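You operate a simulated robot arm through the tools that you are given. There is no shell and no other tool. Be economical: measure what you need, move in short steps, check, and stop when the job is done.

You run a simulated two-armed robot. Do the job below in one go: nothing can be reset, and whatever is moved stays where it is left.

Task
Pick up the motor marked "Y58" from the matching bench with one hand, pass it to the other hand and put it on the shelf two of the supply rack. Set down upright: motor.

Only the result counts: the job must be done as asked and must still hold three seconds after the hand-in. Knocking over, shifting, dropping, spilling or breaking anything else fails it.

Robot
Two 7-joint arms with three-finger grippers on one trunk, on a base that drives. Base frame: it is fixed to the floor where the robot stands at the start and does not move with it; the origin is under the middle of the robot, x ahead of it, y to its left, z up. Readings come in m, rad, newtons and seconds.
The left shoulder is at the start at [0.036, 0.154, 1.024], the right one opposite. With the tool pointing down near the work surface each hand reaches from about 0.2 to 0.62 m from the robot's upright axis, wherever it stands, measured 20 degrees to its own side. Places, roughly: shelf two of the supply rack [0.8, -1, 0.5]. Payload 2.69 kg a hand.
The tool frame of a hand sits at the grasp point between the pads (the TCP): z along the fingers, y along the line on which they close. The tips reach 0.029 m beyond it. The gripper opens to 0.12 m. The gripper's body begins 0.078 m behind the TCP.
Orientation is that of the tool frame in the base frame, as a unit quaternion [w, x, y, z]. With the fingers straight down and closing along the base's y, the tool's x points along the base's -x, its y along +y and its z along -z.

Tools
- The arms move only by the tool servo_tool. It takes "left_moves", "right_moves" or both (then of equal length, played together; a hand with none holds still); each is a list of rows, each a list of 3 entries, a list of its own where there are three numbers: the shift along the base's x, y, z in cm, then the turn, a rotation vector about the base's x, y, z in rad, then the finger opening in cm, from 0 to 12. In form: [[[x, y, z], [ax, ay, az], jaw], ...]. A call has 1 to 10 rows; each row is the pose to reach, as a shift and turn from the pose commanded when the call began. A row lasts 0.2 s, in which the tool goes at most 0.05 m and 0.15 rad; a call with a longer step from one row to the next is refused whole, and so is a gripper value outside its range. A pose out of reach is approached as far as the arm can. The call stops where the force on the tool passes 40 N (or 10 N more than at its start, if that is more) or the arm is blocked; 0.2 s more then pass. The fingers move at their own pace and stop on an object; they squeeze with about 36 N. The grip force told is the motor's: it shows also when the fingers shut on nothing. Time passes only in rows, and 0.2 s behind the last, so rows that repeat a pose let the fingers close. It gives the time, the measured TCP pose, the force on the tool (base axes), the opening and the grip force at its end, in the units of the frame above (readings bear some noise), with the torque about the TCP (base axes, N m) and any sound that the robot's microphone picked up.
- Cameras (640 x 400 px; columns grow to the right, rows downward): "scene" is now at [0.1463, -0.0086, 1.1981]; the picture's right is [-0.09, -1.00, 0.00], its down [-0.34, 0.03, -0.94] and it looks along [0.94, -0.09, -0.34] (base axes); focal length 231 px, centre (320, 200). "left" rides on the left gripper at [0.063, 0, -0.104] in its tool frame; the picture's right is [-0.01, 1.00, 0.00], its down [-0.83, 0.00, -0.56] and it looks along [-0.56, 0.00, 0.83] (tool axes); focal length 275 px, centre (320, 200). "right" rides on the right gripper at [0.063, 0, -0.104] in its tool frame; the picture's right is [0.00, 1.00, 0.00], its down [-0.83, 0.00, -0.56] and it looks along [-0.56, 0.00, 0.83] (tool axes); focal length 275 px, centre (320, 200). There is no depth. A picture from a camera that has moved, and an enlarged one, comes with that camera's place and axes in the base frame and with its lens.
- snapshot(camera): a new picture of that camera. It takes no simulated time.
- move_column(by): slides the trunk up (or, below 0, down) by that many m; the arms and the scene camera ride with it, the base frame stays. It gives what a move gives, with no picture.
- base_move(legs): drives the robot by 1 to 6 legs, each [ahead, left, turn to the left] in m, m and rad, along the robot's own axes; the way and the turn of a leg run together, so that a leg with both is an arc; at most 1.5 m and 3.142 rad a leg. The arms and the cameras ride along, it lands a little off, and it stops where it bumps. It gives what a move gives.
- head_to(pan, tilt): turns the head with the scene camera to pan (to the left, within 1.396 rad either way) and tilt (down, from -0.506 to 1.204), counted from straight ahead of the robot. It gives what a move gives.
- zoom(camera, box): a new picture of the part [left, top, right, bottom] of that camera's present view, enlarged. It takes no simulated time.
- sign_off(): hands the job in; it is judged then, once.

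Work in short steps. Places have to be worked out from the pictures, the camera data and where the tool is seen: move nearer, look again, correct. Check each grasp and each placing, and mend what went wrong. You have 120 turns and 108 pictures in all, those below and enlarged ones among them. Open the grippers and draw the arms clear of the work before you hand the job in, unless the task says otherwise; then end with one line.

The tools are called after "Request:" by a JSON object that holds its "api" and its "payload". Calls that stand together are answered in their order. servo_tool: Moves the arms, as the interface text tells. Its arguments: {"type":"object","properties":{"left_moves":{"type":"array","items":{"type":"array"}},"right_moves":{"type":"array","items":{"type":"array"}}},"required":[]} The other tools are called the same way: move_column (by) slides the trunk up or down; base_move (legs) drives the base; head_to (pan, tilt) turns the head that bears the scene camera; snapshot (camera) takes a picture; zoom (camera, box) takes an enlarged picture of a part of a camera's view; sign_off () hands the job in.

At the start:

```text
clock: 0.0
left_tcp_pos: [0.3367, 0.0646, 1.0864]
left_tool_rot: [0.001, -0.001, 1.0, -0.001]
left_force: [0.3, -0.2, 0.3]
left_torque: [-0.02, -0.03, 0.0]
left_grip_width: 0.1201
left_grip_force: 0.1
right_tcp_pos: [0.3358, -0.2295, 1.1312]
right_tool_rot: [-0.001, 0.001, 1.0, 0.001]
right_force: [0.6, -0.5, -0.1]
right_torque: [-0.04, 0.01, -0.01]
right_grip_width: 0.1198
right_grip_force: 0.1
trunk travel left (down, up): [-0.39, 0.048]
robot x, y, heading: [0.0005, -0.0002, 0.003]
head pan, tilt: [-0.093, 0.347]
```

scene: 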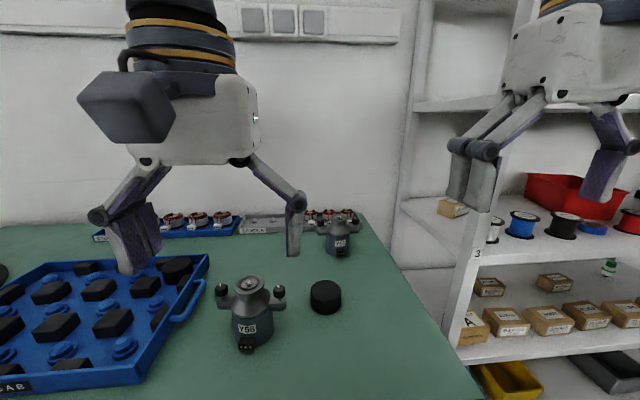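
right: 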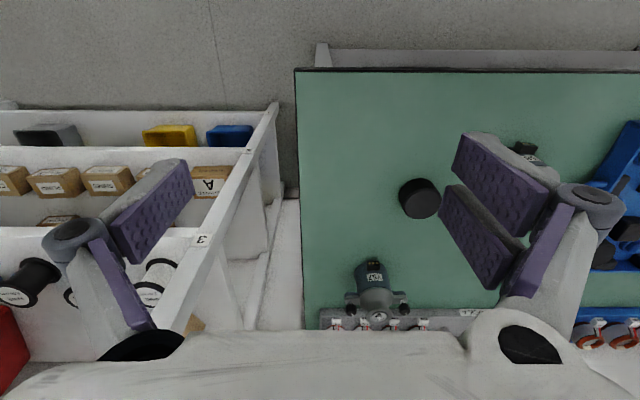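
left: 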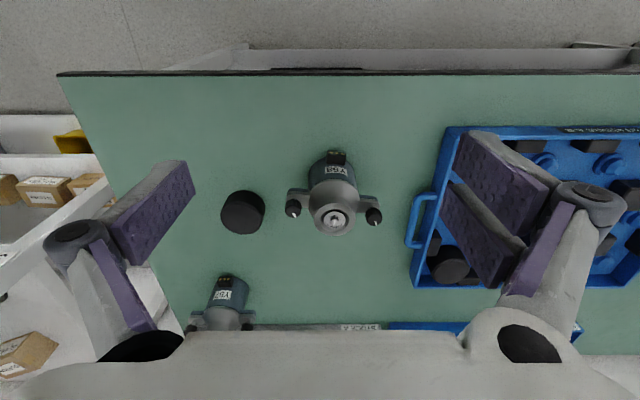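

I see two motors whose labels look alike; I zoom in on both to read them.

Request:
{"api": "zoom", "payload": {"camera": "left", "box": [260, 130, 420, 250]}}

Request:
{"api": "zoom", "payload": {"camera": "left", "box": [170, 250, 290, 340]}}

Request:
{"api": "zoom", "payload": {"camera": "scene", "box": [200, 190, 380, 360]}}

Request:
{"api": "zoom", "payload": {"camera": "scene", "box": [400, 160, 640, 400]}}

```text
3.33 times, centred on (340, 190) of left
camera zoom: at [0.2742, 0.0658, 1.1898], right [0.0, 1.0, 0.0], down [0.83, 0.0, 0.56], along [0.56, 0.0, -0.83], focal length 918 px, centre (253, 233)
```

zoom: 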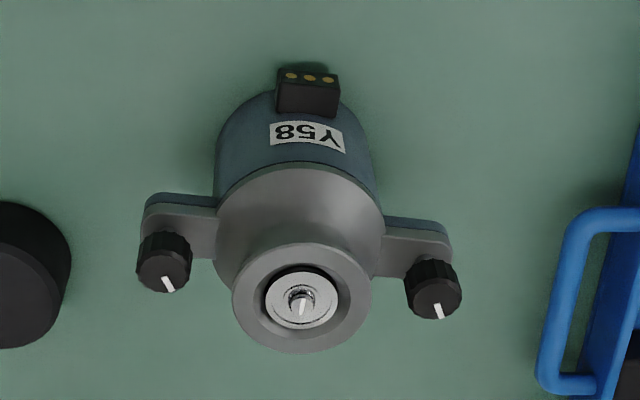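

```text
4.44 times, centred on (230, 295) of left
camera zoom: at [0.2742, 0.0658, 1.1898], right [0.0, 1.0, 0.0], down [0.83, 0.0, 0.56], along [0.56, 0.0, -0.83], focal length 1224 px, centre (720, -222)
```

zoom: 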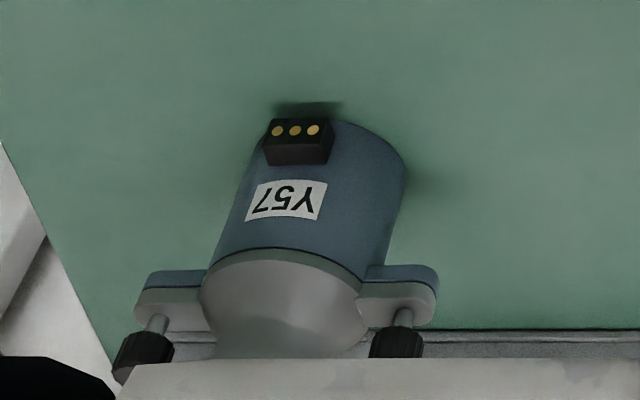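

```text
2.35 times, centred on (290, 275) of scene
camera zoom: at [0.1463, -0.0086, 1.1981], right [-0.09, -1.0, 0.0], down [-0.34, 0.03, -0.94], along [0.94, -0.09, -0.34], focal length 543 px, centre (391, 24)
```

zoom: 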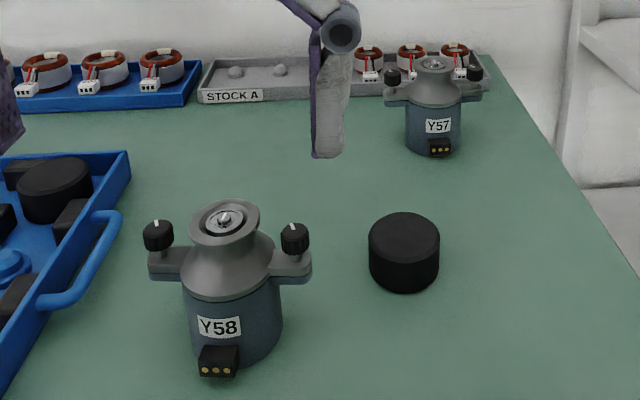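

```text
1.67 times, centred on (520, 280) of scene
camera zoom: at [0.1463, -0.0086, 1.1981], right [-0.09, -1.0, 0.0], down [-0.34, 0.03, -0.94], along [0.94, -0.09, -0.34], focal length 384 px, centre (-13, 67)
```

zoom: 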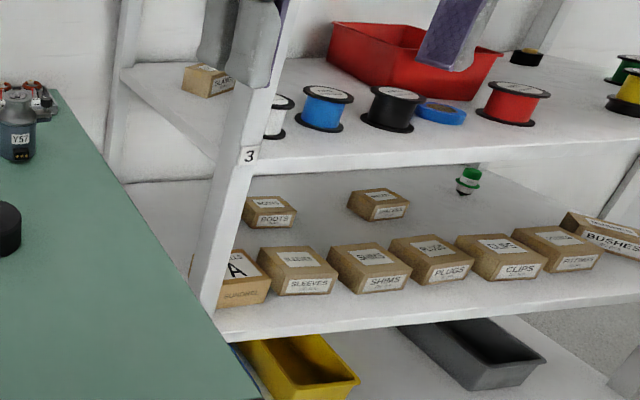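

Y58 is the nearer motor (ring top ~[0.468, 0.08, 0.943], bench ~0.85). Next I look at the rack with the head turned right.

Request:
{"api": "head_to", "payload": {"pan": -0.85, "tilt": 0.5}}

Request:
{"api": "snapshot", "payload": {"camera": "scene"}}

```text
clock: 1.1
left_tcp_pos: [0.3381, 0.0658, 1.0854]
left_tool_rot: [0.001, -0.001, 1.0, 0.0]
left_force: [0.1, -0.1, -0.4]
left_torque: [-0.01, -0.01, -0.02]
left_grip_width: 0.1201
left_grip_force: 0.1
right_tcp_pos: [0.3349, -0.2286, 1.1307]
right_tool_rot: [0.0, 0.0, 1.0, -0.001]
right_force: [0.1, 0.0, 0.1]
right_torque: [-0.01, 0.03, -0.03]
right_grip_width: 0.1201
right_grip_force: 0.0
trunk travel left (down, up): [-0.39, 0.048]
robot x, y, heading: [0.0004, 0.0014, -0.003]
head pan, tilt: [-0.85, 0.499]
```

```text
100 pictures are left
camera scene: at [0.1137, -0.0683, 1.1841], right [-0.75, -0.66, 0.0], down [-0.32, 0.36, -0.88], along [0.58, -0.66, -0.48], focal length 231 px, centre (320, 200)
```

scene: 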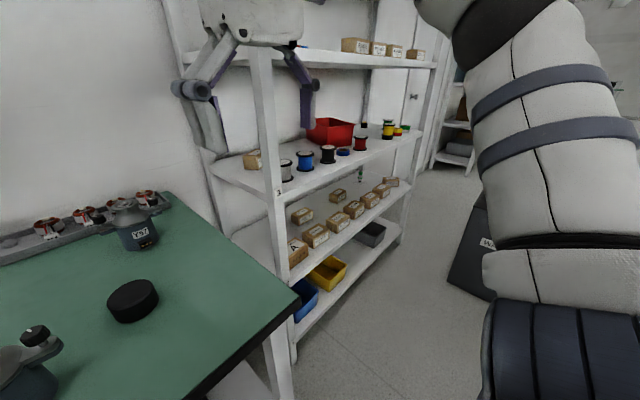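

Shelf two: front edge x≈0.59, boxes in front row at x≈0.67, gap between back boxes around [0.82,-0.92]. I'll want the right hand tilted with its camera on the upper side for that, so I test turning the right wrist while in free space.

Request:
{"api": "servo_tool", "payload": {"right_moves": [[[0, 0, 0], [0, 0, -0.15], 8], [[0, 0, 0], [0, 0, -0.3], 8], [[0, 0, 0], [0, 0, -0.45], 8], [[0, 0, 0], [0, 0, -0.6], 8], [[0, 0, 0], [0, 0, -0.75], 8], [[0, 0, 0], [0, 0, -0.9], 8], [[0, 0, 0], [0, 0, -1.05], 8], [[0, 0, 0], [0, 0, -1.2], 8], [[0, 0, 0], [0, 0, -1.35], 8], [[0, 0, 0], [0, 0, -1.5], 8]]}}

```text
clock: 3.3
left_tcp_pos: [0.338, 0.0658, 1.0869]
left_tool_rot: [0.001, 0.0, 1.0, 0.0]
left_force: [-0.7, 0.1, -0.1]
left_torque: [-0.01, -0.01, 0.02]
left_grip_width: 0.1198
left_grip_force: 0.1
right_tcp_pos: [0.3344, -0.2288, 1.1301]
right_tool_rot: [-0.001, 0.683, 0.731, -0.001]
right_force: [0.3, 0.7, 0.0]
right_torque: [0.01, -0.01, -0.01]
right_grip_width: 0.0801
right_grip_force: 0.0
trunk travel left (down, up): [-0.39, 0.048]
robot x, y, heading: [0.0, 0.0031, -0.001]
head pan, tilt: [-0.85, 0.499]
```

The wrist follows; I continue to −135°.

Request:
{"api": "servo_tool", "payload": {"right_moves": [[[0, 0, 0], [0, 0, -0.15], 12], [[0, 0, 0], [0, 0, -0.3], 12], [[0, 0, 0], [0, 0, -0.45], 12], [[0, 0, 0], [0, 0, -0.6], 12], [[0, 0, 0], [0, 0, -0.75], 12], [[0, 0, 0], [0, 0, -0.856], 12]]}}

Request:
{"api": "servo_tool", "payload": {"right_moves": [[[0, 0, 0], [0.1, -0.1, 0], 12], [[0, 0, 0], [0.2, -0.2, 0], 12], [[0, 0, 0], [0.3, -0.3, 0], 12], [[0, 0, 0], [0.4, -0.4, 0], 12], [[0, 0, 0], [0.5, -0.5, 0], 12], [[0, 0, 0], [0.555, -0.555, 0], 12]]}}

Request:
{"api": "head_to", "payload": {"pan": 0.0, "tilt": 0.5}}

Request:
{"api": "snapshot", "payload": {"camera": "scene"}}

```text
clock: 4.7
left_tcp_pos: [0.3373, 0.0659, 1.0858]
left_tool_rot: [0.0, 0.0, 1.0, 0.0]
left_force: [-0.1, -0.3, -0.2]
left_torque: [0.0, 0.0, 0.02]
left_grip_width: 0.12
left_grip_force: 0.0
right_tcp_pos: [0.3716, -0.246, 1.1387]
right_tool_rot: [-0.001, 0.924, 0.383, -0.001]
right_force: [0.6, 0.1, 0.9]
right_torque: [-0.01, 0.02, 0.02]
right_grip_width: 0.1203
right_grip_force: 0.0
right hand out of reach, approached as far as the arm can: row 5, 6
trunk travel left (down, up): [-0.39, 0.048]
robot x, y, heading: [0.0017, -0.0004, -0.0]
head pan, tilt: [-0.85, 0.499]
```

```text
clock: 6.1
left_tcp_pos: [0.3366, 0.0653, 1.0863]
left_tool_rot: [0.001, -0.002, 1.0, 0.0]
left_force: [-0.1, 0.2, -0.3]
left_torque: [0.0, -0.02, 0.0]
left_grip_width: 0.1198
left_grip_force: 0.1
right_tcp_pos: [0.3969, -0.2718, 1.1408]
right_tool_rot: [-0.147, 0.852, 0.358, 0.354]
right_force: [0.0, -0.2, 1.0]
right_torque: [0.03, -0.01, 0.01]
right_grip_width: 0.12
right_grip_force: 0.1
right hand out of reach, approached as far as the arm can: row 1, 2, 3, 4, 5, 6
trunk travel left (down, up): [-0.39, 0.048]
robot x, y, heading: [0.0017, -0.0022, -0.001]
head pan, tilt: [-0.85, 0.499]
```

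```text
clock: 7.3
left_tcp_pos: [0.3374, 0.0657, 1.0861]
left_tool_rot: [0.001, 0.0, 1.0, 0.0]
left_force: [-0.5, 0.5, 0.0]
left_torque: [-0.04, -0.01, 0.02]
left_grip_width: 0.1202
left_grip_force: 0.1
right_tcp_pos: [0.3953, -0.2711, 1.1412]
right_tool_rot: [-0.147, 0.852, 0.358, 0.352]
right_force: [0.3, -0.4, -0.1]
right_torque: [0.01, -0.03, -0.03]
right_grip_width: 0.1199
right_grip_force: 0.0
trunk travel left (down, up): [-0.39, 0.048]
robot x, y, heading: [0.0007, 0.0017, 0.001]
head pan, tilt: [0.0, 0.499]
```

```text
99 pictures are left
camera scene: at [0.1446, -0.0001, 1.1841], right [0.0, -1.0, 0.0], down [-0.48, 0.0, -0.88], along [0.88, 0.0, -0.48], focal length 231 px, centre (320, 200)
```

scene: 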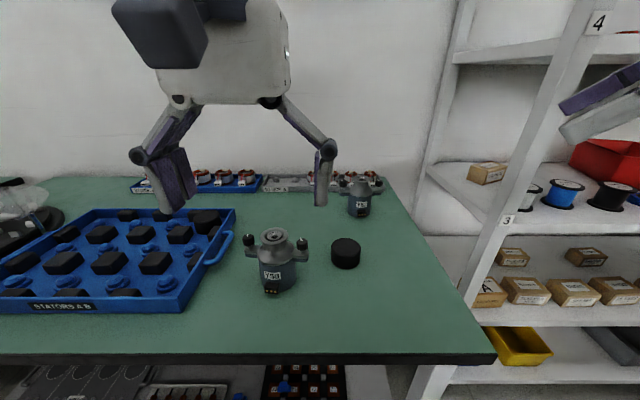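

The right hand can take the tilted, camera-up attitude. The plan: left hand grips the motor's top ring from above, leaving the body free for the tilted right hand. I move the left hand over the motor, yawed 45°, and look.

Request:
{"api": "servo_tool", "payload": {"left_moves": [[[2, 0.3, 0], [0, 0, -0.13], 9], [[5, 0.6, 0], [0, 0, -0.26], 9], [[8, 1, 0], [0, 0, -0.39], 9], [[11, 1.3, 0], [0, 0, -0.52], 9], [[13, 1.5, -2], [0, 0, -0.65], 9], [[13, 1.5, -5], [0, 0, -0.785], 9]]}}

Request:
{"api": "snapshot", "payload": {"camera": "left"}}

Request:
{"api": "snapshot", "payload": {"camera": "scene"}}

```text
clock: 8.7
left_tcp_pos: [0.4673, 0.0791, 1.035]
left_tool_rot: [0.0, 0.383, 0.924, -0.001]
left_force: [-0.5, 0.0, 0.3]
left_torque: [0.0, 0.01, 0.04]
left_grip_width: 0.0898
left_grip_force: 0.1
right_tcp_pos: [0.3962, -0.2704, 1.1413]
right_tool_rot: [-0.148, 0.852, 0.357, 0.353]
right_force: [0.3, -0.1, -0.7]
right_torque: [-0.01, 0.03, -0.03]
right_grip_width: 0.12
right_grip_force: 0.1
trunk travel left (down, up): [-0.39, 0.048]
robot x, y, heading: [-0.0024, 0.0005, -0.002]
head pan, tilt: [0.0, 0.499]
```

```text
98 pictures are left
camera left: at [0.4221, 0.1245, 1.1389], right [0.71, 0.7, 0.0], down [0.58, -0.59, 0.56], along [0.39, -0.4, -0.83], focal length 275 px, centre (320, 200)
```

left: 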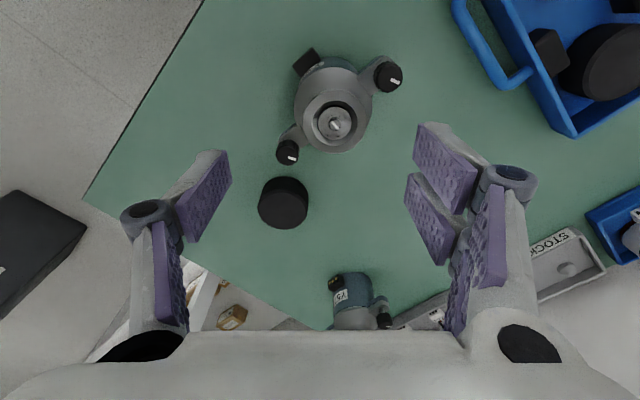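

```text
97 pictures are left
camera scene: at [0.1445, 0.0001, 1.1841], right [0.0, -1.0, 0.0], down [-0.48, 0.0, -0.88], along [0.88, 0.0, -0.48], focal length 231 px, centre (320, 200)
```

scene: 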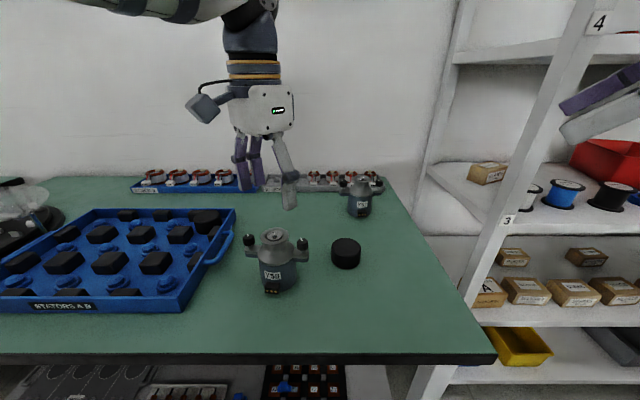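

Triangulating gives the ring top at about [0.481, 0.082, 0.925]. I centre above it, go down a little and check.

Request:
{"api": "servo_tool", "payload": {"left_moves": [[[0.7, 0.15, -1.5], [0, 0, 0], 9], [[1.4, 0.3, -3.5], [0, 0, 0], 9], [[1.4, 0.3, -4.5], [0, 0, 0], 9]]}}

Request:
{"api": "snapshot", "payload": {"camera": "left"}}

Request:
{"api": "zoom", "payload": {"camera": "scene", "box": [200, 150, 360, 310]}}

```text
clock: 9.5
left_tcp_pos: [0.4824, 0.0838, 0.9923]
left_tool_rot: [0.0, 0.382, 0.924, -0.001]
left_force: [-0.6, 0.2, -0.4]
left_torque: [-0.02, 0.03, 0.01]
left_grip_width: 0.0901
left_grip_force: 0.0
right_tcp_pos: [0.3953, -0.2707, 1.141]
right_tool_rot: [-0.148, 0.852, 0.357, 0.354]
right_force: [-0.5, 0.6, 0.1]
right_torque: [0.0, -0.02, -0.02]
right_grip_width: 0.1201
right_grip_force: 0.1
trunk travel left (down, up): [-0.39, 0.048]
robot x, y, heading: [-0.0004, -0.0012, 0.002]
head pan, tilt: [0.0, 0.499]
```

```text
96 pictures are left
camera left: at [0.4364, 0.1287, 1.0954], right [0.71, 0.7, 0.0], down [0.59, -0.59, 0.56], along [0.39, -0.4, -0.83], focal length 275 px, centre (320, 200)
```

left: 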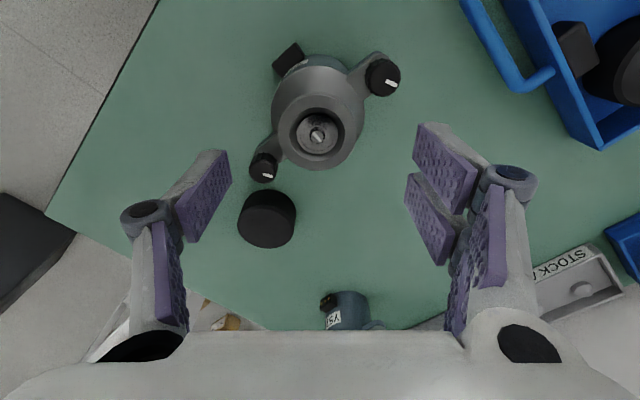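

```text
2.50 times, centred on (280, 230) of scene
camera zoom: at [0.1445, 0.0, 1.1842], right [0.0, -1.0, 0.0], down [-0.48, 0.0, -0.88], along [0.88, 0.0, -0.48], focal length 576 px, centre (420, 125)
```

zoom: 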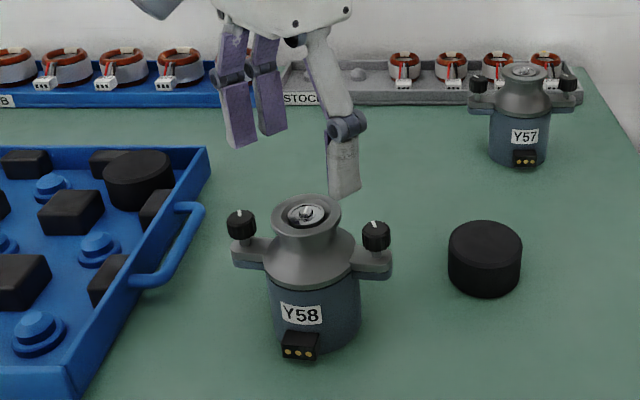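

Ring top ≈[0.478,0.082,0.928], ~4.9 cm across; I lower the tips about 1.5 cm past the rim and close gently.

Request:
{"api": "servo_tool", "payload": {"left_moves": [[[-0.4, -0.2, -1.5], [0, 0, 0], 9], [[-0.4, -0.2, -3.5], [0, 0, 0], 9], [[-0.4, -0.2, -4.8], [0, 0, 0], 9], [[-0.4, -0.2, -4.8], [0, 0, 0], 8]]}}

Request:
{"api": "snapshot", "payload": {"camera": "left"}}

Request:
{"api": "zoom", "payload": {"camera": "scene", "box": [200, 180, 360, 310]}}

```text
clock: 10.5
left_tcp_pos: [0.4762, 0.0812, 0.9431]
left_tool_rot: [0.0, 0.382, 0.924, 0.0]
left_force: [0.8, 0.8, 2.0]
left_torque: [0.13, -0.07, -0.05]
left_grip_width: 0.0814
left_grip_force: 0.7
right_tcp_pos: [0.3954, -0.271, 1.1411]
right_tool_rot: [-0.148, 0.852, 0.357, 0.353]
right_force: [0.4, -0.1, -0.2]
right_torque: [0.02, -0.01, 0.01]
right_grip_width: 0.1201
right_grip_force: 0.1
trunk travel left (down, up): [-0.39, 0.048]
robot x, y, heading: [0.0022, -0.0024, -0.004]
head pan, tilt: [0.0, 0.499]
```

```text
94 pictures are left
camera left: at [0.432, 0.1264, 1.0472], right [0.71, 0.7, 0.0], down [0.59, -0.59, 0.56], along [0.39, -0.4, -0.83], focal length 275 px, centre (320, 200)
```

left: 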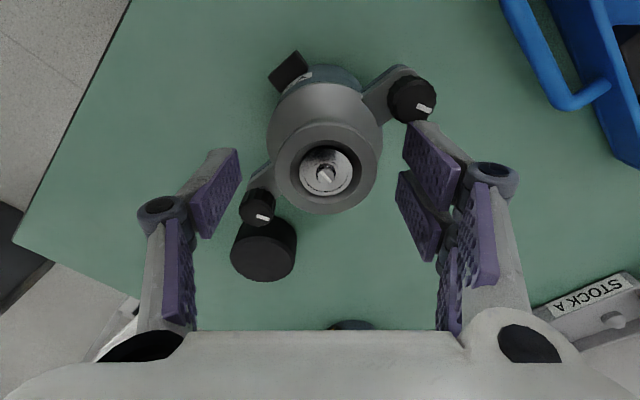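

```text
3.08 times, centred on (280, 245) of scene
camera zoom: at [0.1445, 0.0, 1.1842], right [0.0, -1.0, 0.0], down [-0.48, 0.0, -0.88], along [0.88, 0.0, -0.48], focal length 710 px, centre (443, 62)
```

zoom: 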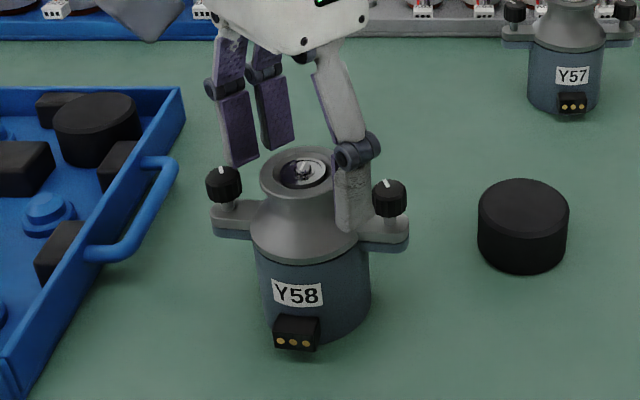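

The fingers straddle the ring, well centred (ring centre at row ~172 as expected). I close.

Request:
{"api": "servo_tool", "payload": {"left_moves": [[[0, 0, 0], [0, 0, 0], 6.5], [[0, 0, 0], [0, 0, 0], 5], [[0, 0, 0], [0, 0, 0], 4], [[0, 0, 0], [0, 0, 0], 3.5], [[0, 0, 0], [0, 0, 0], 3.5]]}}

Request:
{"api": "zoom", "payload": {"camera": "scene", "box": [200, 180, 360, 310]}}

Request:
{"api": "snapshot", "payload": {"camera": "left"}}

```text
clock: 11.8
left_tcp_pos: [0.476, 0.0802, 0.9456]
left_tool_rot: [0.004, 0.382, 0.924, -0.002]
left_force: [-7.8, -1.6, 22.2]
left_torque: [0.68, 0.56, 0.22]
left_grip_width: 0.05
left_grip_force: 36.0
right_tcp_pos: [0.3934, -0.2715, 1.1408]
right_tool_rot: [-0.147, 0.852, 0.357, 0.353]
right_force: [0.6, 0.6, 0.2]
right_torque: [0.0, 0.0, -0.01]
right_grip_width: 0.1201
right_grip_force: 0.1
trunk travel left (down, up): [-0.39, 0.048]
robot x, y, heading: [-0.0029, -0.0004, -0.001]
head pan, tilt: [0.0, 0.499]
stopped in row 5 (left hand): the force on the tool passed its limit at 42 N (the readings are from after the stop); the commanded pose is now the measured one
```

```text
3.08 times, centred on (280, 245) of scene
camera zoom: at [0.1424, -0.0002, 1.1841], right [0.0, -1.0, 0.0], down [-0.48, 0.0, -0.88], along [0.88, 0.0, -0.48], focal length 710 px, centre (443, 62)
```

zoom: 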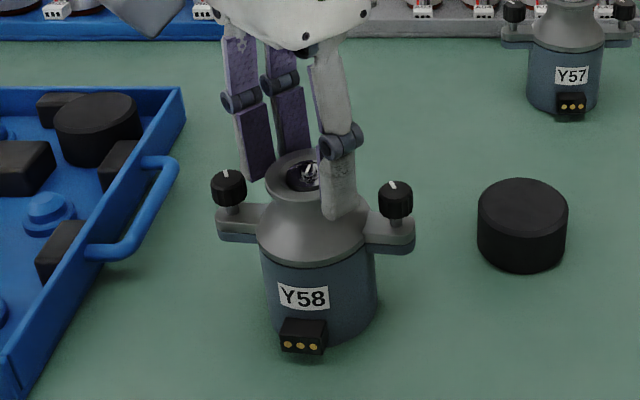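

```text
91 pictures are left
camera left: at [0.4299, 0.1251, 1.05], right [0.71, 0.71, 0.0], down [0.58, -0.59, 0.56], along [0.4, -0.4, -0.83], focal length 275 px, centre (320, 200)
```

left: 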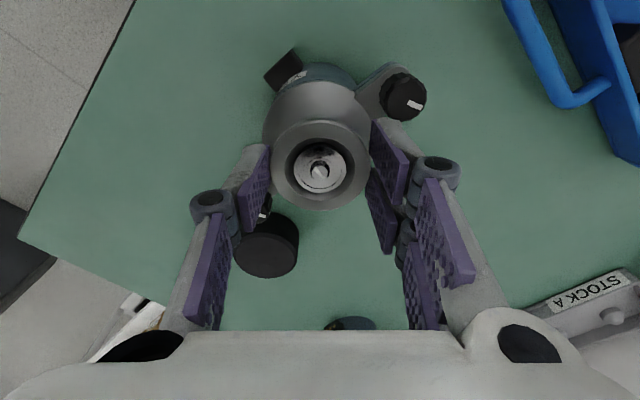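

Fingers hold the ring at 5.0 cm with 36 N. I lift a few centimetres and check it comes along.

Request:
{"api": "servo_tool", "payload": {"left_moves": [[[0, 0, 0.3], [0, 0, 0], 3.5], [[0, 0, 0.8], [0, 0, 0], 3.5], [[0, 0, 1.8], [0, 0, 0], 3.5], [[0, 0, 3], [0, 0, 0], 3.5], [[0, 0, 3], [0, 0, 0], 3.5]]}}

Request:
{"api": "zoom", "payload": {"camera": "scene", "box": [200, 160, 360, 310]}}

```text
clock: 13.0
left_tcp_pos: [0.4775, 0.0797, 0.9752]
left_tool_rot: [0.003, 0.382, 0.924, -0.002]
left_force: [-0.1, 0.6, -6.6]
left_torque: [0.0, 0.0, 0.01]
left_grip_width: 0.0501
left_grip_force: 35.9
right_tcp_pos: [0.3968, -0.2714, 1.1407]
right_tool_rot: [-0.149, 0.852, 0.358, 0.352]
right_force: [0.1, -0.4, 0.1]
right_torque: [0.02, 0.01, 0.01]
right_grip_width: 0.1203
right_grip_force: 0.1
trunk travel left (down, up): [-0.39, 0.048]
robot x, y, heading: [-0.0053, -0.0001, -0.001]
head pan, tilt: [0.0, 0.499]
```

```text
2.67 times, centred on (280, 235) of scene
camera zoom: at [0.145, -0.0001, 1.184], right [0.0, -1.0, 0.0], down [-0.48, 0.0, -0.88], along [0.88, 0.0, -0.48], focal length 615 px, centre (427, 107)
```

zoom: 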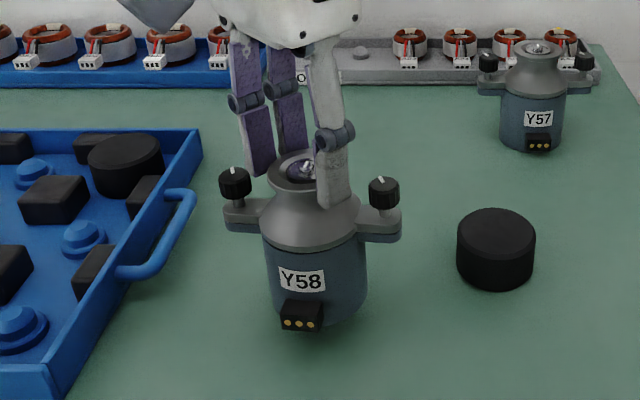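

It's held (≈6.6 N, upright). I lift higher, then back the robot away from the bench to free space for the handover.

Request:
{"api": "servo_tool", "payload": {"left_moves": [[[-1, 0, 3], [0, 0, 0], 3.5], [[-2, 0, 6], [0, 0, 0], 3.5], [[-4, 0, 9], [0, 0, 0], 3.5], [[-6, 0, 10], [0, 0, 0], 3.5]]}}

Request:
{"api": "base_move", "payload": {"legs": [[-0.4, 0, 0]]}}

Request:
{"api": "snapshot", "payload": {"camera": "scene"}}

```text
clock: 14.0
left_tcp_pos: [0.4182, 0.0795, 1.0743]
left_tool_rot: [0.002, 0.382, 0.924, -0.001]
left_force: [0.5, 0.1, -6.8]
left_torque: [0.0, -0.01, -0.01]
left_grip_width: 0.0497
left_grip_force: 35.6
right_tcp_pos: [0.3951, -0.271, 1.1407]
right_tool_rot: [-0.148, 0.852, 0.357, 0.353]
right_force: [0.3, 0.3, 0.7]
right_torque: [-0.02, 0.0, -0.03]
right_grip_width: 0.1201
right_grip_force: 0.1
trunk travel left (down, up): [-0.39, 0.048]
robot x, y, heading: [0.0024, -0.0005, 0.001]
head pan, tilt: [0.0, 0.499]
```

```text
clock: 16.5
left_tcp_pos: [0.0135, 0.0788, 1.0747]
left_tool_rot: [0.003, 0.382, 0.924, 0.0]
left_force: [-0.5, -0.2, -7.3]
left_torque: [0.01, -0.03, 0.01]
left_grip_width: 0.0496
left_grip_force: 35.8
right_tcp_pos: [-0.0092, -0.2699, 1.1406]
right_tool_rot: [-0.148, 0.852, 0.357, 0.354]
right_force: [-0.5, -0.2, -0.9]
right_torque: [0.04, -0.01, -0.04]
right_grip_width: 0.1198
right_grip_force: 0.1
trunk travel left (down, up): [-0.39, 0.048]
robot x, y, heading: [-0.4047, 0.0007, 0.001]
head pan, tilt: [0.0, 0.499]
```

```text
89 pictures are left
camera scene: at [-0.26, 0.0001, 1.1841], right [0.0, -1.0, 0.0], down [-0.48, 0.0, -0.88], along [0.88, 0.0, -0.48], focal length 231 px, centre (320, 200)
```

scene: 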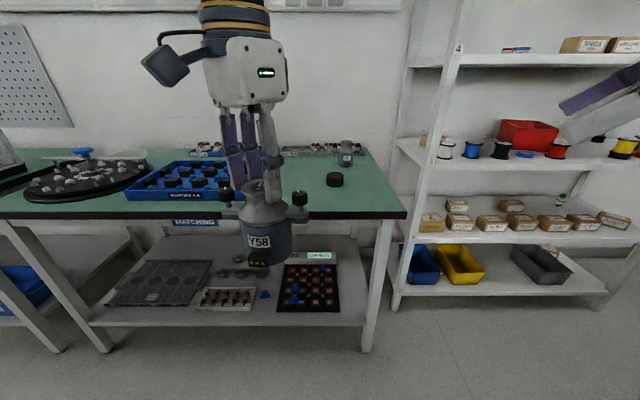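

Robot is clear of the bench. I carry the motor to a handover spot (left TCP ≈[0.10,−0.02,0.925]) and bring the right hand lower, turning it to point straight ahead.

Request:
{"api": "servo_tool", "payload": {"left_moves": [[[1.2, -1.4, -2.1], [0, 0, 0], 3.5], [[2.4, -2.8, -4.2], [0, 0, 0], 3.5], [[3.6, -4.2, -6.3], [0, 0, 0], 3.5], [[4.8, -5.6, -8.4], [0, 0, 0], 3.5], [[6, -7, -10.5], [0, 0, 0], 3.5], [[7.2, -8.4, -12.6], [0, 0, 0], 3.5], [[8.6, -9.9, -15], [0, 0, 0], 3.5], [[8.6, -9.9, -15], [0, 0, 0], 3.5]], "right_moves": [[[-0.4, 0.3, -3.5], [0, 0, -0.12], 12], [[-0.8, 0.6, -7], [0, 0, -0.24], 12], [[-1.2, 0.9, -10.5], [0, 0, -0.36], 12], [[-1.6, 1.2, -14], [0, 0, -0.48], 12], [[-2, 1.5, -17.5], [0, 0, -0.6], 12], [[-2.4, 1.8, -21], [0, 0, -0.72], 12], [[-2.8, 2.1, -24.5], [0, 0, -0.84], 12], [[-3, 2.1, -28], [0, 0, -0.89], 12]]}}

Request:
{"api": "snapshot", "payload": {"camera": "scene"}}

Request:
{"api": "snapshot", "payload": {"camera": "right"}}

```text
clock: 18.5
left_tcp_pos: [0.1014, -0.0212, 0.9229]
left_tool_rot: [-0.001, 0.382, 0.924, -0.002]
left_force: [0.9, -0.1, -7.6]
left_torque: [0.05, 0.03, 0.02]
left_grip_width: 0.0498
left_grip_force: 36.1
right_tcp_pos: [-0.0566, -0.3839, 1.2082]
right_tool_rot: [-0.013, 0.635, -0.044, 0.771]
right_force: [0.4, -0.1, -0.2]
right_torque: [-0.02, -0.04, 0.06]
right_grip_width: 0.1199
right_grip_force: 0.0
right hand out of reach, approached as far as the arm can: row 1, 2, 3, 4, 5, 6, 7, 8
trunk travel left (down, up): [-0.39, 0.048]
robot x, y, heading: [-0.4042, -0.0008, -0.001]
head pan, tilt: [0.0, 0.499]
stopped in row 8 (right hand): the arm was blocked; the commanded pose is now the measured one
```

```text
88 pictures are left
camera scene: at [-0.2568, -0.0015, 1.1833], right [0.0, -1.0, 0.0], down [-0.48, 0.0, -0.88], along [0.88, 0.0, -0.48], focal length 231 px, centre (320, 200)
```

scene: 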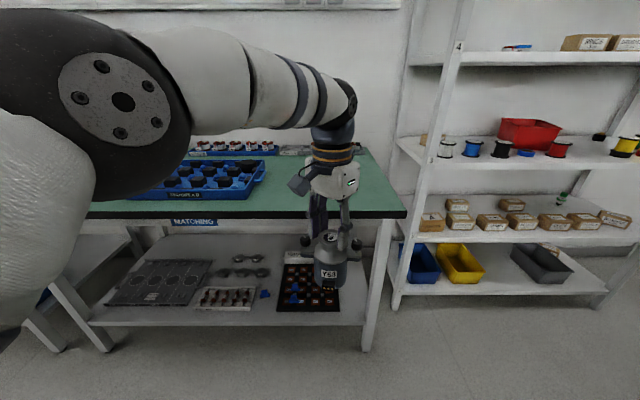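

```text
87 pictures are left
camera right: at [-0.1705, -0.3831, 1.253], right [-0.04, -1.0, -0.08], down [-0.38, 0.09, -0.92], along [0.92, 0.0, -0.39], focal length 275 px, centre (320, 200)
```

right: 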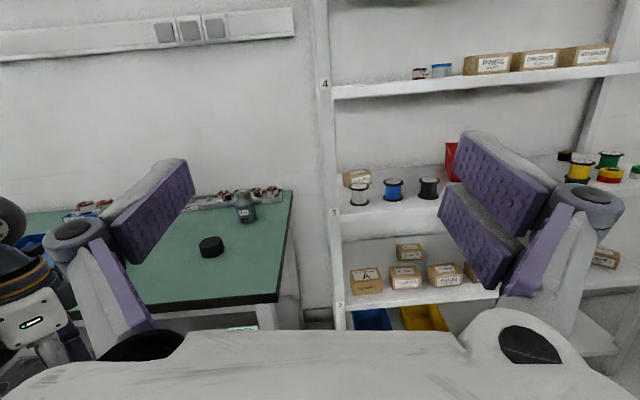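

The left arm carried the motor fine, but the flipped right-wrist pose ran into the joint limits. New plan: keep natural wrists – set the motor at the bench's front edge, regrip its body low and horizontally with the left hand, then pass it to the right, which will take the ring at 45°. First I unwind the right arm.

Request:
{"api": "servo_tool", "payload": {"right_moves": [[[0, 1, 0], [0, 0, 0.13], 12], [[0, 3, -1], [0, 0, 0.26], 12], [[1, 5, -2], [0, 0, 0.39], 12], [[2, 7, -3], [0, 0, 0.52], 12], [[3, 9, -4], [0, 0, 0.65], 12], [[4, 11, -5], [0, 0, 0.78], 12], [[4, 11, -6], [0, 0, 0.9], 12]]}}

```text
clock: 20.1
left_tcp_pos: [0.0997, -0.0199, 0.9243]
left_tool_rot: [0.002, 0.383, 0.924, -0.001]
left_force: [0.3, -0.2, -7.4]
left_torque: [0.04, -0.01, -0.02]
left_grip_width: 0.0499
left_grip_force: 36.3
right_tcp_pos: [-0.0182, -0.2708, 1.1515]
right_tool_rot: [-0.347, 0.589, 0.237, 0.69]
right_force: [0.0, 0.6, -0.1]
right_torque: [0.02, 0.01, 0.0]
right_grip_width: 0.1196
right_grip_force: 0.0
trunk travel left (down, up): [-0.39, 0.048]
robot x, y, heading: [-0.4063, -0.002, -0.004]
head pan, tilt: [0.0, 0.499]
```

Request:
{"api": "servo_tool", "payload": {"right_moves": [[[0, 0, 0], [-0.11, 0.097, 0], 12], [[0, 0, 0], [-0.22, 0.194, 0], 12], [[0, 0, 0], [-0.33, 0.291, 0], 12], [[0, 0, 0], [-0.44, 0.388, 0], 12], [[0, 0, 0], [-0.55, 0.485, 0], 12], [[0, 0, 0], [-0.66, 0.582, 0], 12], [[0, 0, 0], [-0.77, 0.679, 0], 12], [[-1, 0, 0], [-0.88, 0.776, 0], 12], [[-2, 0, 0], [-0.99, 0.873, 0], 12], [[-2, 0, 0], [-1.1, 0.97, 0], 12]]}}

Request:
{"api": "servo_tool", "payload": {"right_moves": [[[0, 0, 0], [-0.075, 0.066, 0], 12], [[0, 0, 0], [-0.15, 0.132, 0], 12], [[0, 0, 0], [-0.22, 0.19, 0], 12]]}}

Request:
{"api": "servo_tool", "payload": {"right_moves": [[[-0.5, 0, 0], [0, 0, 0.15], 12], [[-1, 0.5, 0], [0, 0, 0.3], 12], [[-1.5, 1, 0], [0, 0, 0.45], 12], [[-2, 1.5, 0], [0, 0, 0.6], 12], [[-2.5, 2, 0], [0, 0, 0.75], 12], [[-3, 2.5, 0], [0, 0, 0.9], 12], [[-3, 3, 0], [0, 0, 1.05], 12], [[-3, 3, 0], [0, 0, 1.2], 12], [[-3, 3, 0], [0, 0, 1.35], 12], [[-3, 3, 0], [0, 0, 1.5], 12]]}}

```text
clock: 22.3
left_tcp_pos: [0.0999, -0.0202, 0.9245]
left_tool_rot: [0.002, 0.383, 0.924, -0.002]
left_force: [-0.1, 0.2, -6.6]
left_torque: [-0.02, 0.02, -0.04]
left_grip_width: 0.0498
left_grip_force: 35.9
right_tcp_pos: [-0.027, -0.2785, 1.1523]
right_tool_rot: [-0.067, 0.917, 0.37, 0.132]
right_force: [-0.1, 0.2, 1.1]
right_torque: [0.01, 0.02, 0.01]
right_grip_width: 0.12
right_grip_force: 0.1
right hand out of reach, approached as far as the arm can: row 5, 6, 7, 8, 9, 10
trunk travel left (down, up): [-0.39, 0.048]
robot x, y, heading: [-0.4073, 0.0001, 0.0]
head pan, tilt: [0.0, 0.499]
```

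```text
clock: 23.1
left_tcp_pos: [0.0997, -0.0201, 0.9245]
left_tool_rot: [0.002, 0.382, 0.924, -0.001]
left_force: [-0.1, 0.2, -8.0]
left_torque: [0.0, -0.02, 0.0]
left_grip_width: 0.0499
left_grip_force: 36.4
right_tcp_pos: [-0.0201, -0.276, 1.1421]
right_tool_rot: [0.0, 0.928, 0.373, 0.003]
right_force: [0.3, 0.0, 0.0]
right_torque: [-0.03, 0.05, 0.04]
right_grip_width: 0.1201
right_grip_force: 0.0
right hand out of reach, approached as far as the arm can: row 3
trunk travel left (down, up): [-0.39, 0.048]
robot x, y, heading: [-0.4096, 0.0029, -0.005]
head pan, tilt: [0.0, 0.499]
```

```text
clock: 25.3
left_tcp_pos: [0.1001, -0.0206, 0.9254]
left_tool_rot: [0.002, 0.383, 0.924, -0.002]
left_force: [0.2, -0.3, -7.1]
left_torque: [0.02, 0.03, 0.02]
left_grip_width: 0.0496
left_grip_force: 35.7
right_tcp_pos: [-0.0503, -0.2442, 1.1407]
right_tool_rot: [-0.003, 0.423, 0.906, 0.003]
right_force: [0.0, 0.1, 0.5]
right_torque: [0.0, -0.02, -0.01]
right_grip_width: 0.12
right_grip_force: 0.1
right hand out of reach, approached as far as the arm can: row 2, 3, 4, 5, 6, 7, 8, 9, 10
trunk travel left (down, up): [-0.39, 0.048]
robot x, y, heading: [-0.4007, 0.0007, 0.001]
head pan, tilt: [0.0, 0.499]
```

Right arm unwound mostly; I finish its yaw, raise the left hand, and drive forward so the motor is above the bench's front edge.

Request:
{"api": "servo_tool", "payload": {"left_moves": [[[0, 0, 3], [0, 0, 0], 3.5], [[0, 0, 6], [0, 0, 0], 3.5], [[0, 0, 9], [0, 0, 0], 3.5], [[0, 0, 11], [0, 0, 0], 3.5], [[0, 0, 11], [0, 0, 0], 3.5], [[0, 0, 11], [0, 0, 0], 3.5]], "right_moves": [[[0, 0, 0], [0, 0, 0.15], 12], [[0, 0, 0], [0, 0, 0.3], 12], [[0, 0, 0], [0, 0, 0.45], 12], [[0, 0, 0], [0, 0, 0.6], 12], [[0, 0, 0], [0, 0, 0.75], 12], [[0, 0, 0], [0, 0, 0.87], 12]]}}

Request:
{"api": "base_move", "payload": {"legs": [[0.27, 0, 0]]}}

Request:
{"api": "head_to", "payload": {"pan": 0, "tilt": 0.7}}

Request:
{"api": "snapshot", "payload": {"camera": "scene"}}

Request:
{"api": "snapshot", "payload": {"camera": "left"}}

```text
clock: 26.7
left_tcp_pos: [0.0893, -0.0162, 1.0299]
left_tool_rot: [0.002, 0.382, 0.924, -0.001]
left_force: [-0.4, 0.3, -7.3]
left_torque: [0.01, -0.01, 0.0]
left_grip_width: 0.05
left_grip_force: 35.6
left hand out of reach, approached as far as the arm can: row 3, 4, 5, 6
right_tcp_pos: [-0.0488, -0.2438, 1.14]
right_tool_rot: [-0.003, 0.003, 1.0, 0.002]
right_force: [-0.2, 0.7, -0.1]
right_torque: [0.01, -0.03, 0.02]
right_grip_width: 0.1199
right_grip_force: 0.0
trunk travel left (down, up): [-0.39, 0.048]
robot x, y, heading: [-0.4062, 0.0005, -0.005]
head pan, tilt: [0.0, 0.499]
```

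```text
clock: 28.6
left_tcp_pos: [0.359, -0.0158, 1.0301]
left_tool_rot: [0.002, 0.382, 0.924, -0.002]
left_force: [-0.7, 0.9, -7.8]
left_torque: [-0.01, 0.03, 0.01]
left_grip_width: 0.0497
left_grip_force: 36.3
right_tcp_pos: [0.2213, -0.2435, 1.1386]
right_tool_rot: [-0.004, 0.002, 1.0, 0.003]
right_force: [0.3, 0.0, -1.3]
right_torque: [0.02, 0.02, -0.02]
right_grip_width: 0.1201
right_grip_force: 0.1
trunk travel left (down, up): [-0.39, 0.048]
robot x, y, heading: [-0.1357, 0.001, 0.002]
head pan, tilt: [0.0, 0.499]
```

```text
clock: 29.4
left_tcp_pos: [0.3592, -0.0159, 1.0301]
left_tool_rot: [0.002, 0.381, 0.924, -0.001]
left_force: [-0.4, 0.6, -7.8]
left_torque: [0.03, -0.02, 0.0]
left_grip_width: 0.0496
left_grip_force: 36.3
right_tcp_pos: [0.2195, -0.2423, 1.14]
right_tool_rot: [-0.003, 0.003, 1.0, 0.003]
right_force: [0.6, -0.2, 0.8]
right_torque: [0.01, 0.01, 0.0]
right_grip_width: 0.1202
right_grip_force: 0.1
trunk travel left (down, up): [-0.39, 0.048]
robot x, y, heading: [-0.1355, 0.001, 0.001]
head pan, tilt: [0.0, 0.7]
```

```text
86 pictures are left
camera scene: at [0.0032, 0.0002, 1.1664], right [0.0, -1.0, 0.0], down [-0.64, 0.0, -0.77], along [0.77, 0.0, -0.64], focal length 231 px, centre (320, 200)
```

scene: 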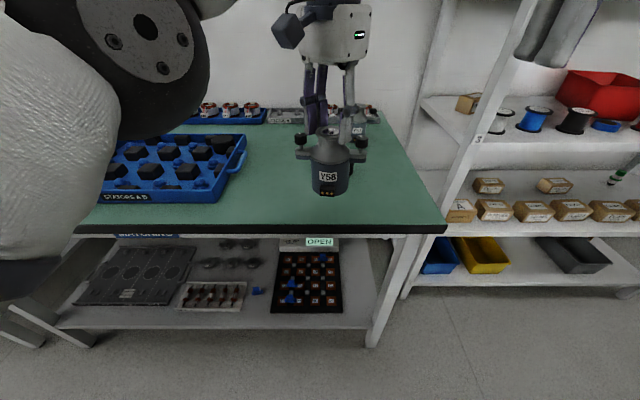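

```text
85 pictures are left
camera left: at [0.3139, 0.0295, 1.1334], right [0.71, 0.7, 0.0], down [0.58, -0.59, 0.56], along [0.39, -0.4, -0.83], focal length 275 px, centre (320, 200)
```

left: 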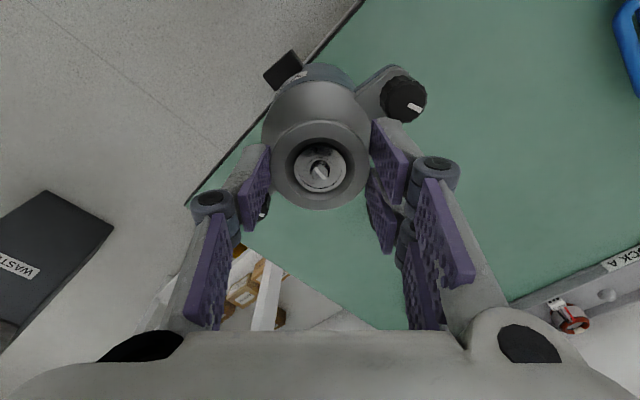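

Bench edge is at x≈0.326. I lower the motor so its axis is at x≈0.385, stopping on contact.

Request:
{"api": "servo_tool", "payload": {"left_moves": [[[1.3, 0, -2], [0, 0, 0], 3.5], [[2.6, 0, -4], [0, 0, 0], 3.5], [[2.6, 0, -6], [0, 0, 0], 3.5], [[2.6, 0, -7.5], [0, 0, 0], 3.5], [[2.6, 0, -8], [0, 0, 0], 3.5], [[2.6, 0, -8.2], [0, 0, 0], 3.5], [[2.6, 0, -8.3], [0, 0, 0], 3.5], [[2.6, 0, -8.4], [0, 0, 0], 3.5]]}}

Request:
{"api": "zoom", "payload": {"camera": "scene", "box": [240, 110, 420, 250]}}

```text
clock: 31.2
left_tcp_pos: [0.3844, -0.0163, 0.9473]
left_tool_rot: [0.003, 0.382, 0.924, -0.002]
left_force: [-2.2, -1.0, 2.6]
left_torque: [0.3, 0.05, 0.1]
left_grip_width: 0.0495
left_grip_force: 36.2
left hand out of reach, approached as far as the arm can: row 2
right_tcp_pos: [0.2189, -0.2432, 1.1402]
right_tool_rot: [-0.002, 0.003, 1.0, 0.003]
right_force: [-0.2, 0.9, 0.1]
right_torque: [0.04, 0.02, 0.03]
right_grip_width: 0.12
right_grip_force: 0.0
trunk travel left (down, up): [-0.39, 0.048]
robot x, y, heading: [-0.1361, 0.001, 0.0]
head pan, tilt: [0.0, 0.7]
```

```text
2.86 times, centred on (330, 180) of scene
camera zoom: at [0.0023, 0.0002, 1.1667], right [0.0, -1.0, 0.0], down [-0.64, 0.0, -0.77], along [0.77, 0.0, -0.64], focal length 659 px, centre (291, 257)
```

zoom: 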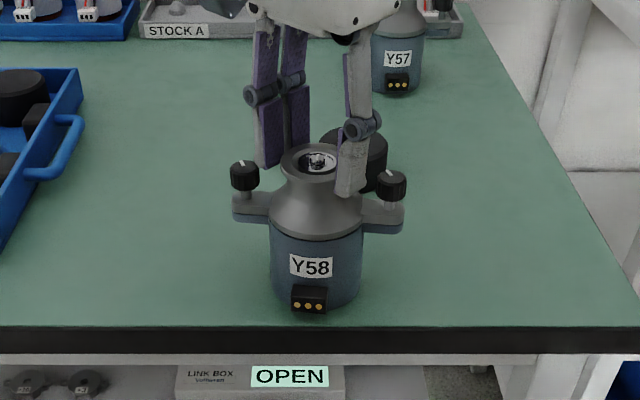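

It's standing on the bench near the edge. I open the left hand and rise straight up.

Request:
{"api": "servo_tool", "payload": {"left_moves": [[[0, 0, 0], [0, 0, 0], 6], [[0, 0, 0], [0, 0, 0], 8], [[0, 0, 2], [0, 0, 0], 8], [[0, 0, 5], [0, 0, 0], 8], [[-2, 2, 8], [0, 0, 0], 8]]}}

Request:
{"api": "snapshot", "payload": {"camera": "scene"}}

```text
clock: 32.4
left_tcp_pos: [0.3638, 0.0041, 1.0266]
left_tool_rot: [0.002, 0.383, 0.924, -0.001]
left_force: [-0.6, 0.8, 0.6]
left_torque: [-0.03, -0.02, -0.01]
left_grip_width: 0.0802
left_grip_force: 0.1
left hand out of reach, approached as far as the arm can: row 4
right_tcp_pos: [0.2194, -0.242, 1.1395]
right_tool_rot: [-0.002, 0.003, 1.0, 0.003]
right_force: [-1.1, 0.2, 0.6]
right_torque: [-0.02, 0.02, 0.01]
right_grip_width: 0.1203
right_grip_force: 0.0
trunk travel left (down, up): [-0.39, 0.048]
robot x, y, heading: [-0.1371, 0.0031, 0.005]
head pan, tilt: [0.0, 0.7]
```

```text
83 pictures are left
camera scene: at [0.0022, 0.0009, 1.1666], right [0.0, -1.0, 0.0], down [-0.64, 0.0, -0.77], along [0.77, 0.0, -0.64], focal length 231 px, centre (320, 200)
```

scene: 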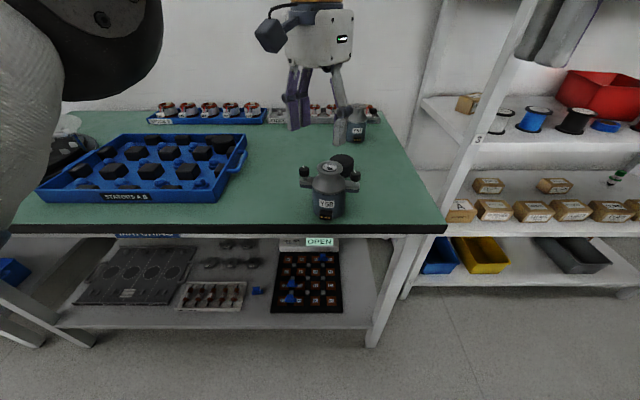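

Motor stands alone near the edge. I back off and turn the left hand to point forward, almost horizontal.

Request:
{"api": "base_move", "payload": {"legs": [[-0.3, 0, 0]]}}

Request:
{"api": "servo_tool", "payload": {"left_moves": [[[0, 0, 0], [0, 0, 0.136], 10], [[0, 0, 0], [0, 0, 0.272], 11], [[0, 0, 0], [0, 0, 0.408], 12], [[0, 0, 0], [0, 0, 0.544], 12], [[0, 0, 0], [0, 0, 0.68], 12]]}}

Request:
{"api": "servo_tool", "payload": {"left_moves": [[[0, 0, -2], [-0.0147, -0.139, 0], 12], [[0, 0, -4], [-0.029, -0.278, 0], 12], [[0, 0, -6], [-0.044, -0.417, 0], 12], [[0, 0, -8], [-0.0584, -0.556, 0], 12], [[1, 0, -10], [-0.073, -0.695, 0], 12], [[2, 0, -12], [-0.0876, -0.834, 0], 12], [[3, 0, -13], [-0.102, -0.973, 0], 12], [[4, 0, -14], [-0.117, -1.112, 0], 12], [[5, 0, -15], [-0.131, -1.25, 0], 12], [[6, 0, -16], [-0.146, -1.388, 0], 12]]}}

Request:
{"api": "snapshot", "payload": {"camera": "left"}}

Request:
{"api": "snapshot", "payload": {"camera": "scene"}}

```text
clock: 34.4
left_tcp_pos: [0.068, 0.0037, 1.0254]
left_tool_rot: [0.003, 0.383, 0.924, -0.002]
left_force: [-0.5, -0.1, -0.4]
left_torque: [0.01, -0.03, -0.01]
left_grip_width: 0.0797
left_grip_force: 0.0
right_tcp_pos: [-0.0778, -0.2416, 1.1394]
right_tool_rot: [-0.003, 0.003, 1.0, 0.003]
right_force: [0.0, -0.4, 0.1]
right_torque: [-0.01, -0.02, 0.0]
right_grip_width: 0.1202
right_grip_force: 0.0
trunk travel left (down, up): [-0.39, 0.048]
robot x, y, heading: [-0.4316, 0.0014, 0.002]
head pan, tilt: [0.0, 0.7]
```

```text
clock: 35.6
left_tcp_pos: [0.0676, 0.0039, 1.0252]
left_tool_rot: [0.003, 0.052, 0.999, -0.001]
left_force: [-0.2, 0.7, -0.5]
left_torque: [-0.02, -0.01, -0.01]
left_grip_width: 0.1198
left_grip_force: 0.1
right_tcp_pos: [-0.0768, -0.2443, 1.1394]
right_tool_rot: [-0.004, 0.003, 1.0, 0.002]
right_force: [-0.2, -0.1, 0.0]
right_torque: [0.01, -0.02, 0.01]
right_grip_width: 0.12
right_grip_force: 0.1
trunk travel left (down, up): [-0.39, 0.048]
robot x, y, heading: [-0.4315, 0.0014, -0.001]
head pan, tilt: [0.0, 0.7]
```

```text
clock: 37.8
left_tcp_pos: [0.1284, 0.0027, 0.8653]
left_tool_rot: [0.644, 0.04, 0.763, -0.035]
left_force: [-0.3, -0.1, 0.4]
left_torque: [-0.01, -0.02, 0.01]
left_grip_width: 0.1198
left_grip_force: 0.0
left hand out of reach, approached as far as the arm can: row 6
right_tcp_pos: [-0.076, -0.2433, 1.14]
right_tool_rot: [-0.003, 0.003, 1.0, 0.004]
right_force: [-0.1, -1.1, 0.6]
right_torque: [0.0, 0.01, 0.0]
right_grip_width: 0.1203
right_grip_force: 0.0
trunk travel left (down, up): [-0.39, 0.048]
robot x, y, heading: [-0.4363, 0.001, 0.002]
head pan, tilt: [0.0, 0.7]
```

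```text
82 pictures are left
camera left: at [0.0149, 0.0157, 0.8199], right [0.11, 0.99, 0.0], down [-0.41, 0.04, 0.91], along [0.91, -0.1, 0.41], focal length 275 px, centre (320, 200)
```

left: 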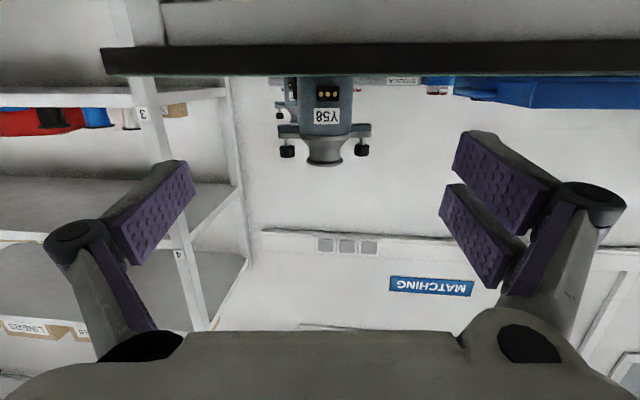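

```text
81 pictures are left
camera scene: at [-0.2939, 0.0, 1.1663], right [0.0, -1.0, 0.0], down [-0.64, 0.0, -0.76], along [0.76, 0.0, -0.64], focal length 231 px, centre (320, 200)
```

scene: 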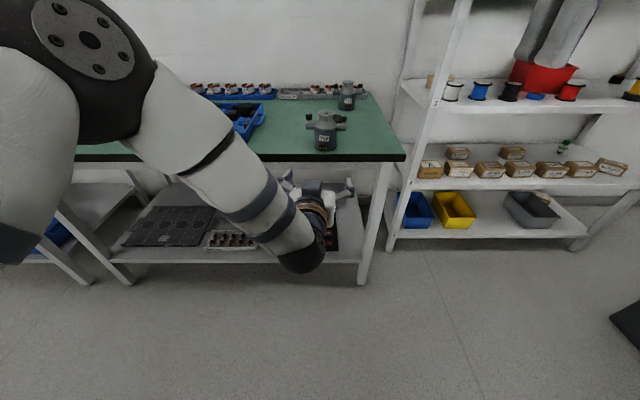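

The left camera now sees the motor in profile; I zoom to measure it and the bench edge.

Request:
{"api": "zoom", "payload": {"camera": "left", "box": [250, 40, 400, 190]}}

```text
2.67 times, centred on (325, 115) of left
camera zoom: at [0.0149, 0.0157, 0.8199], right [0.11, 0.99, 0.0], down [-0.41, 0.04, 0.91], along [0.91, -0.1, 0.41], focal length 734 px, centre (307, 427)
```

zoom: 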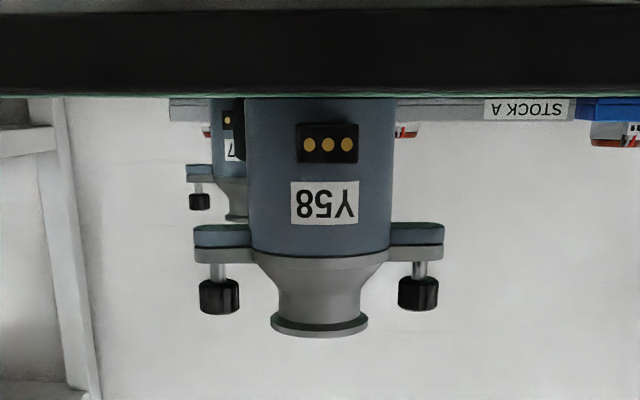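

Profile is clear: bench top z≈0.822–0.83, lug underside ≈0.876, axis ≈[0.385,−0.018]. I set the left TCP to z≈0.852 and drive forward 0.15 m, short of the bench edge.

Request:
{"api": "servo_tool", "payload": {"left_moves": [[[0, -0.5, -0.7], [0, 0, 0], 12], [[0, -1, -1.3], [0, 0, 0], 12]]}}

Request:
{"api": "base_move", "payload": {"legs": [[0.14, 0, 0]]}}

Request:
{"api": "snapshot", "payload": {"camera": "left"}}

Request:
{"api": "snapshot", "payload": {"camera": "scene"}}

```text
clock: 38.4
left_tcp_pos: [0.1265, -0.0059, 0.8531]
left_tool_rot: [0.643, 0.04, 0.764, -0.034]
left_force: [-1.3, 0.7, 0.0]
left_torque: [-0.03, 0.04, 0.02]
left_grip_width: 0.12
left_grip_force: 0.0
right_tcp_pos: [-0.0779, -0.2446, 1.1392]
right_tool_rot: [-0.003, 0.003, 1.0, 0.003]
right_force: [0.4, -0.2, -0.2]
right_torque: [0.0, 0.0, -0.03]
right_grip_width: 0.12
right_grip_force: 0.0
trunk travel left (down, up): [-0.39, 0.048]
robot x, y, heading: [-0.4348, 0.0018, 0.005]
head pan, tilt: [0.0, 0.7]
```

```text
clock: 39.7
left_tcp_pos: [0.2676, -0.0051, 0.8533]
left_tool_rot: [0.643, 0.04, 0.764, -0.034]
left_force: [-0.1, 0.5, 0.5]
left_torque: [0.03, 0.0, 0.01]
left_grip_width: 0.1197
left_grip_force: 0.0
right_tcp_pos: [0.0637, -0.2433, 1.1387]
right_tool_rot: [-0.004, 0.002, 1.0, 0.003]
right_force: [0.6, -0.2, -0.7]
right_torque: [0.01, 0.07, 0.02]
right_grip_width: 0.1198
right_grip_force: 0.1
trunk travel left (down, up): [-0.39, 0.048]
robot x, y, heading: [-0.2924, 0.0019, -0.001]
head pan, tilt: [0.0, 0.7]
```

```text
79 pictures are left
camera left: at [0.1551, 0.0076, 0.8074], right [0.1, 0.99, 0.0], down [-0.4, 0.04, 0.91], along [0.91, -0.1, 0.41], focal length 275 px, centre (320, 200)
```

left: 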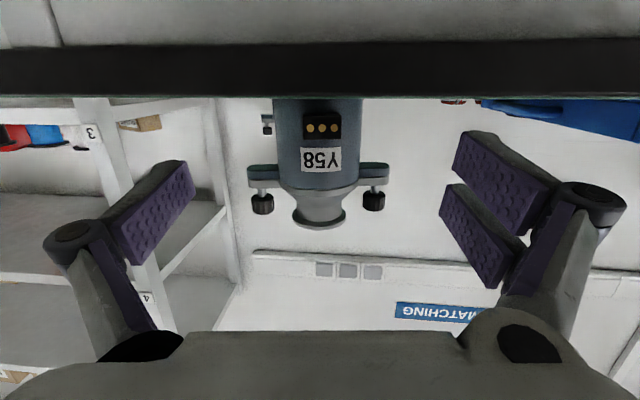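

```text
78 pictures are left
camera scene: at [-0.1529, 0.0005, 1.1663], right [0.0, -1.0, 0.0], down [-0.64, 0.0, -0.76], along [0.76, 0.0, -0.64], focal length 231 px, centre (320, 200)
```

scene: 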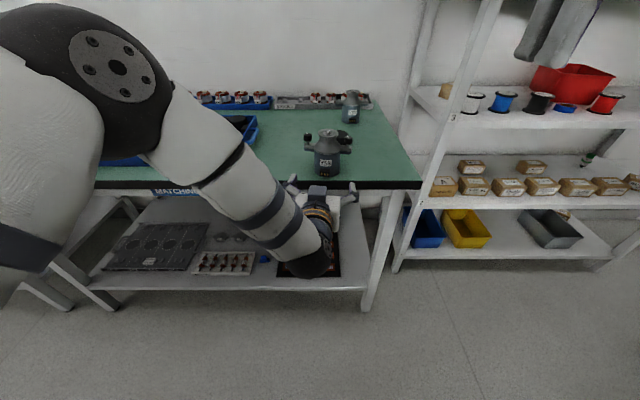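

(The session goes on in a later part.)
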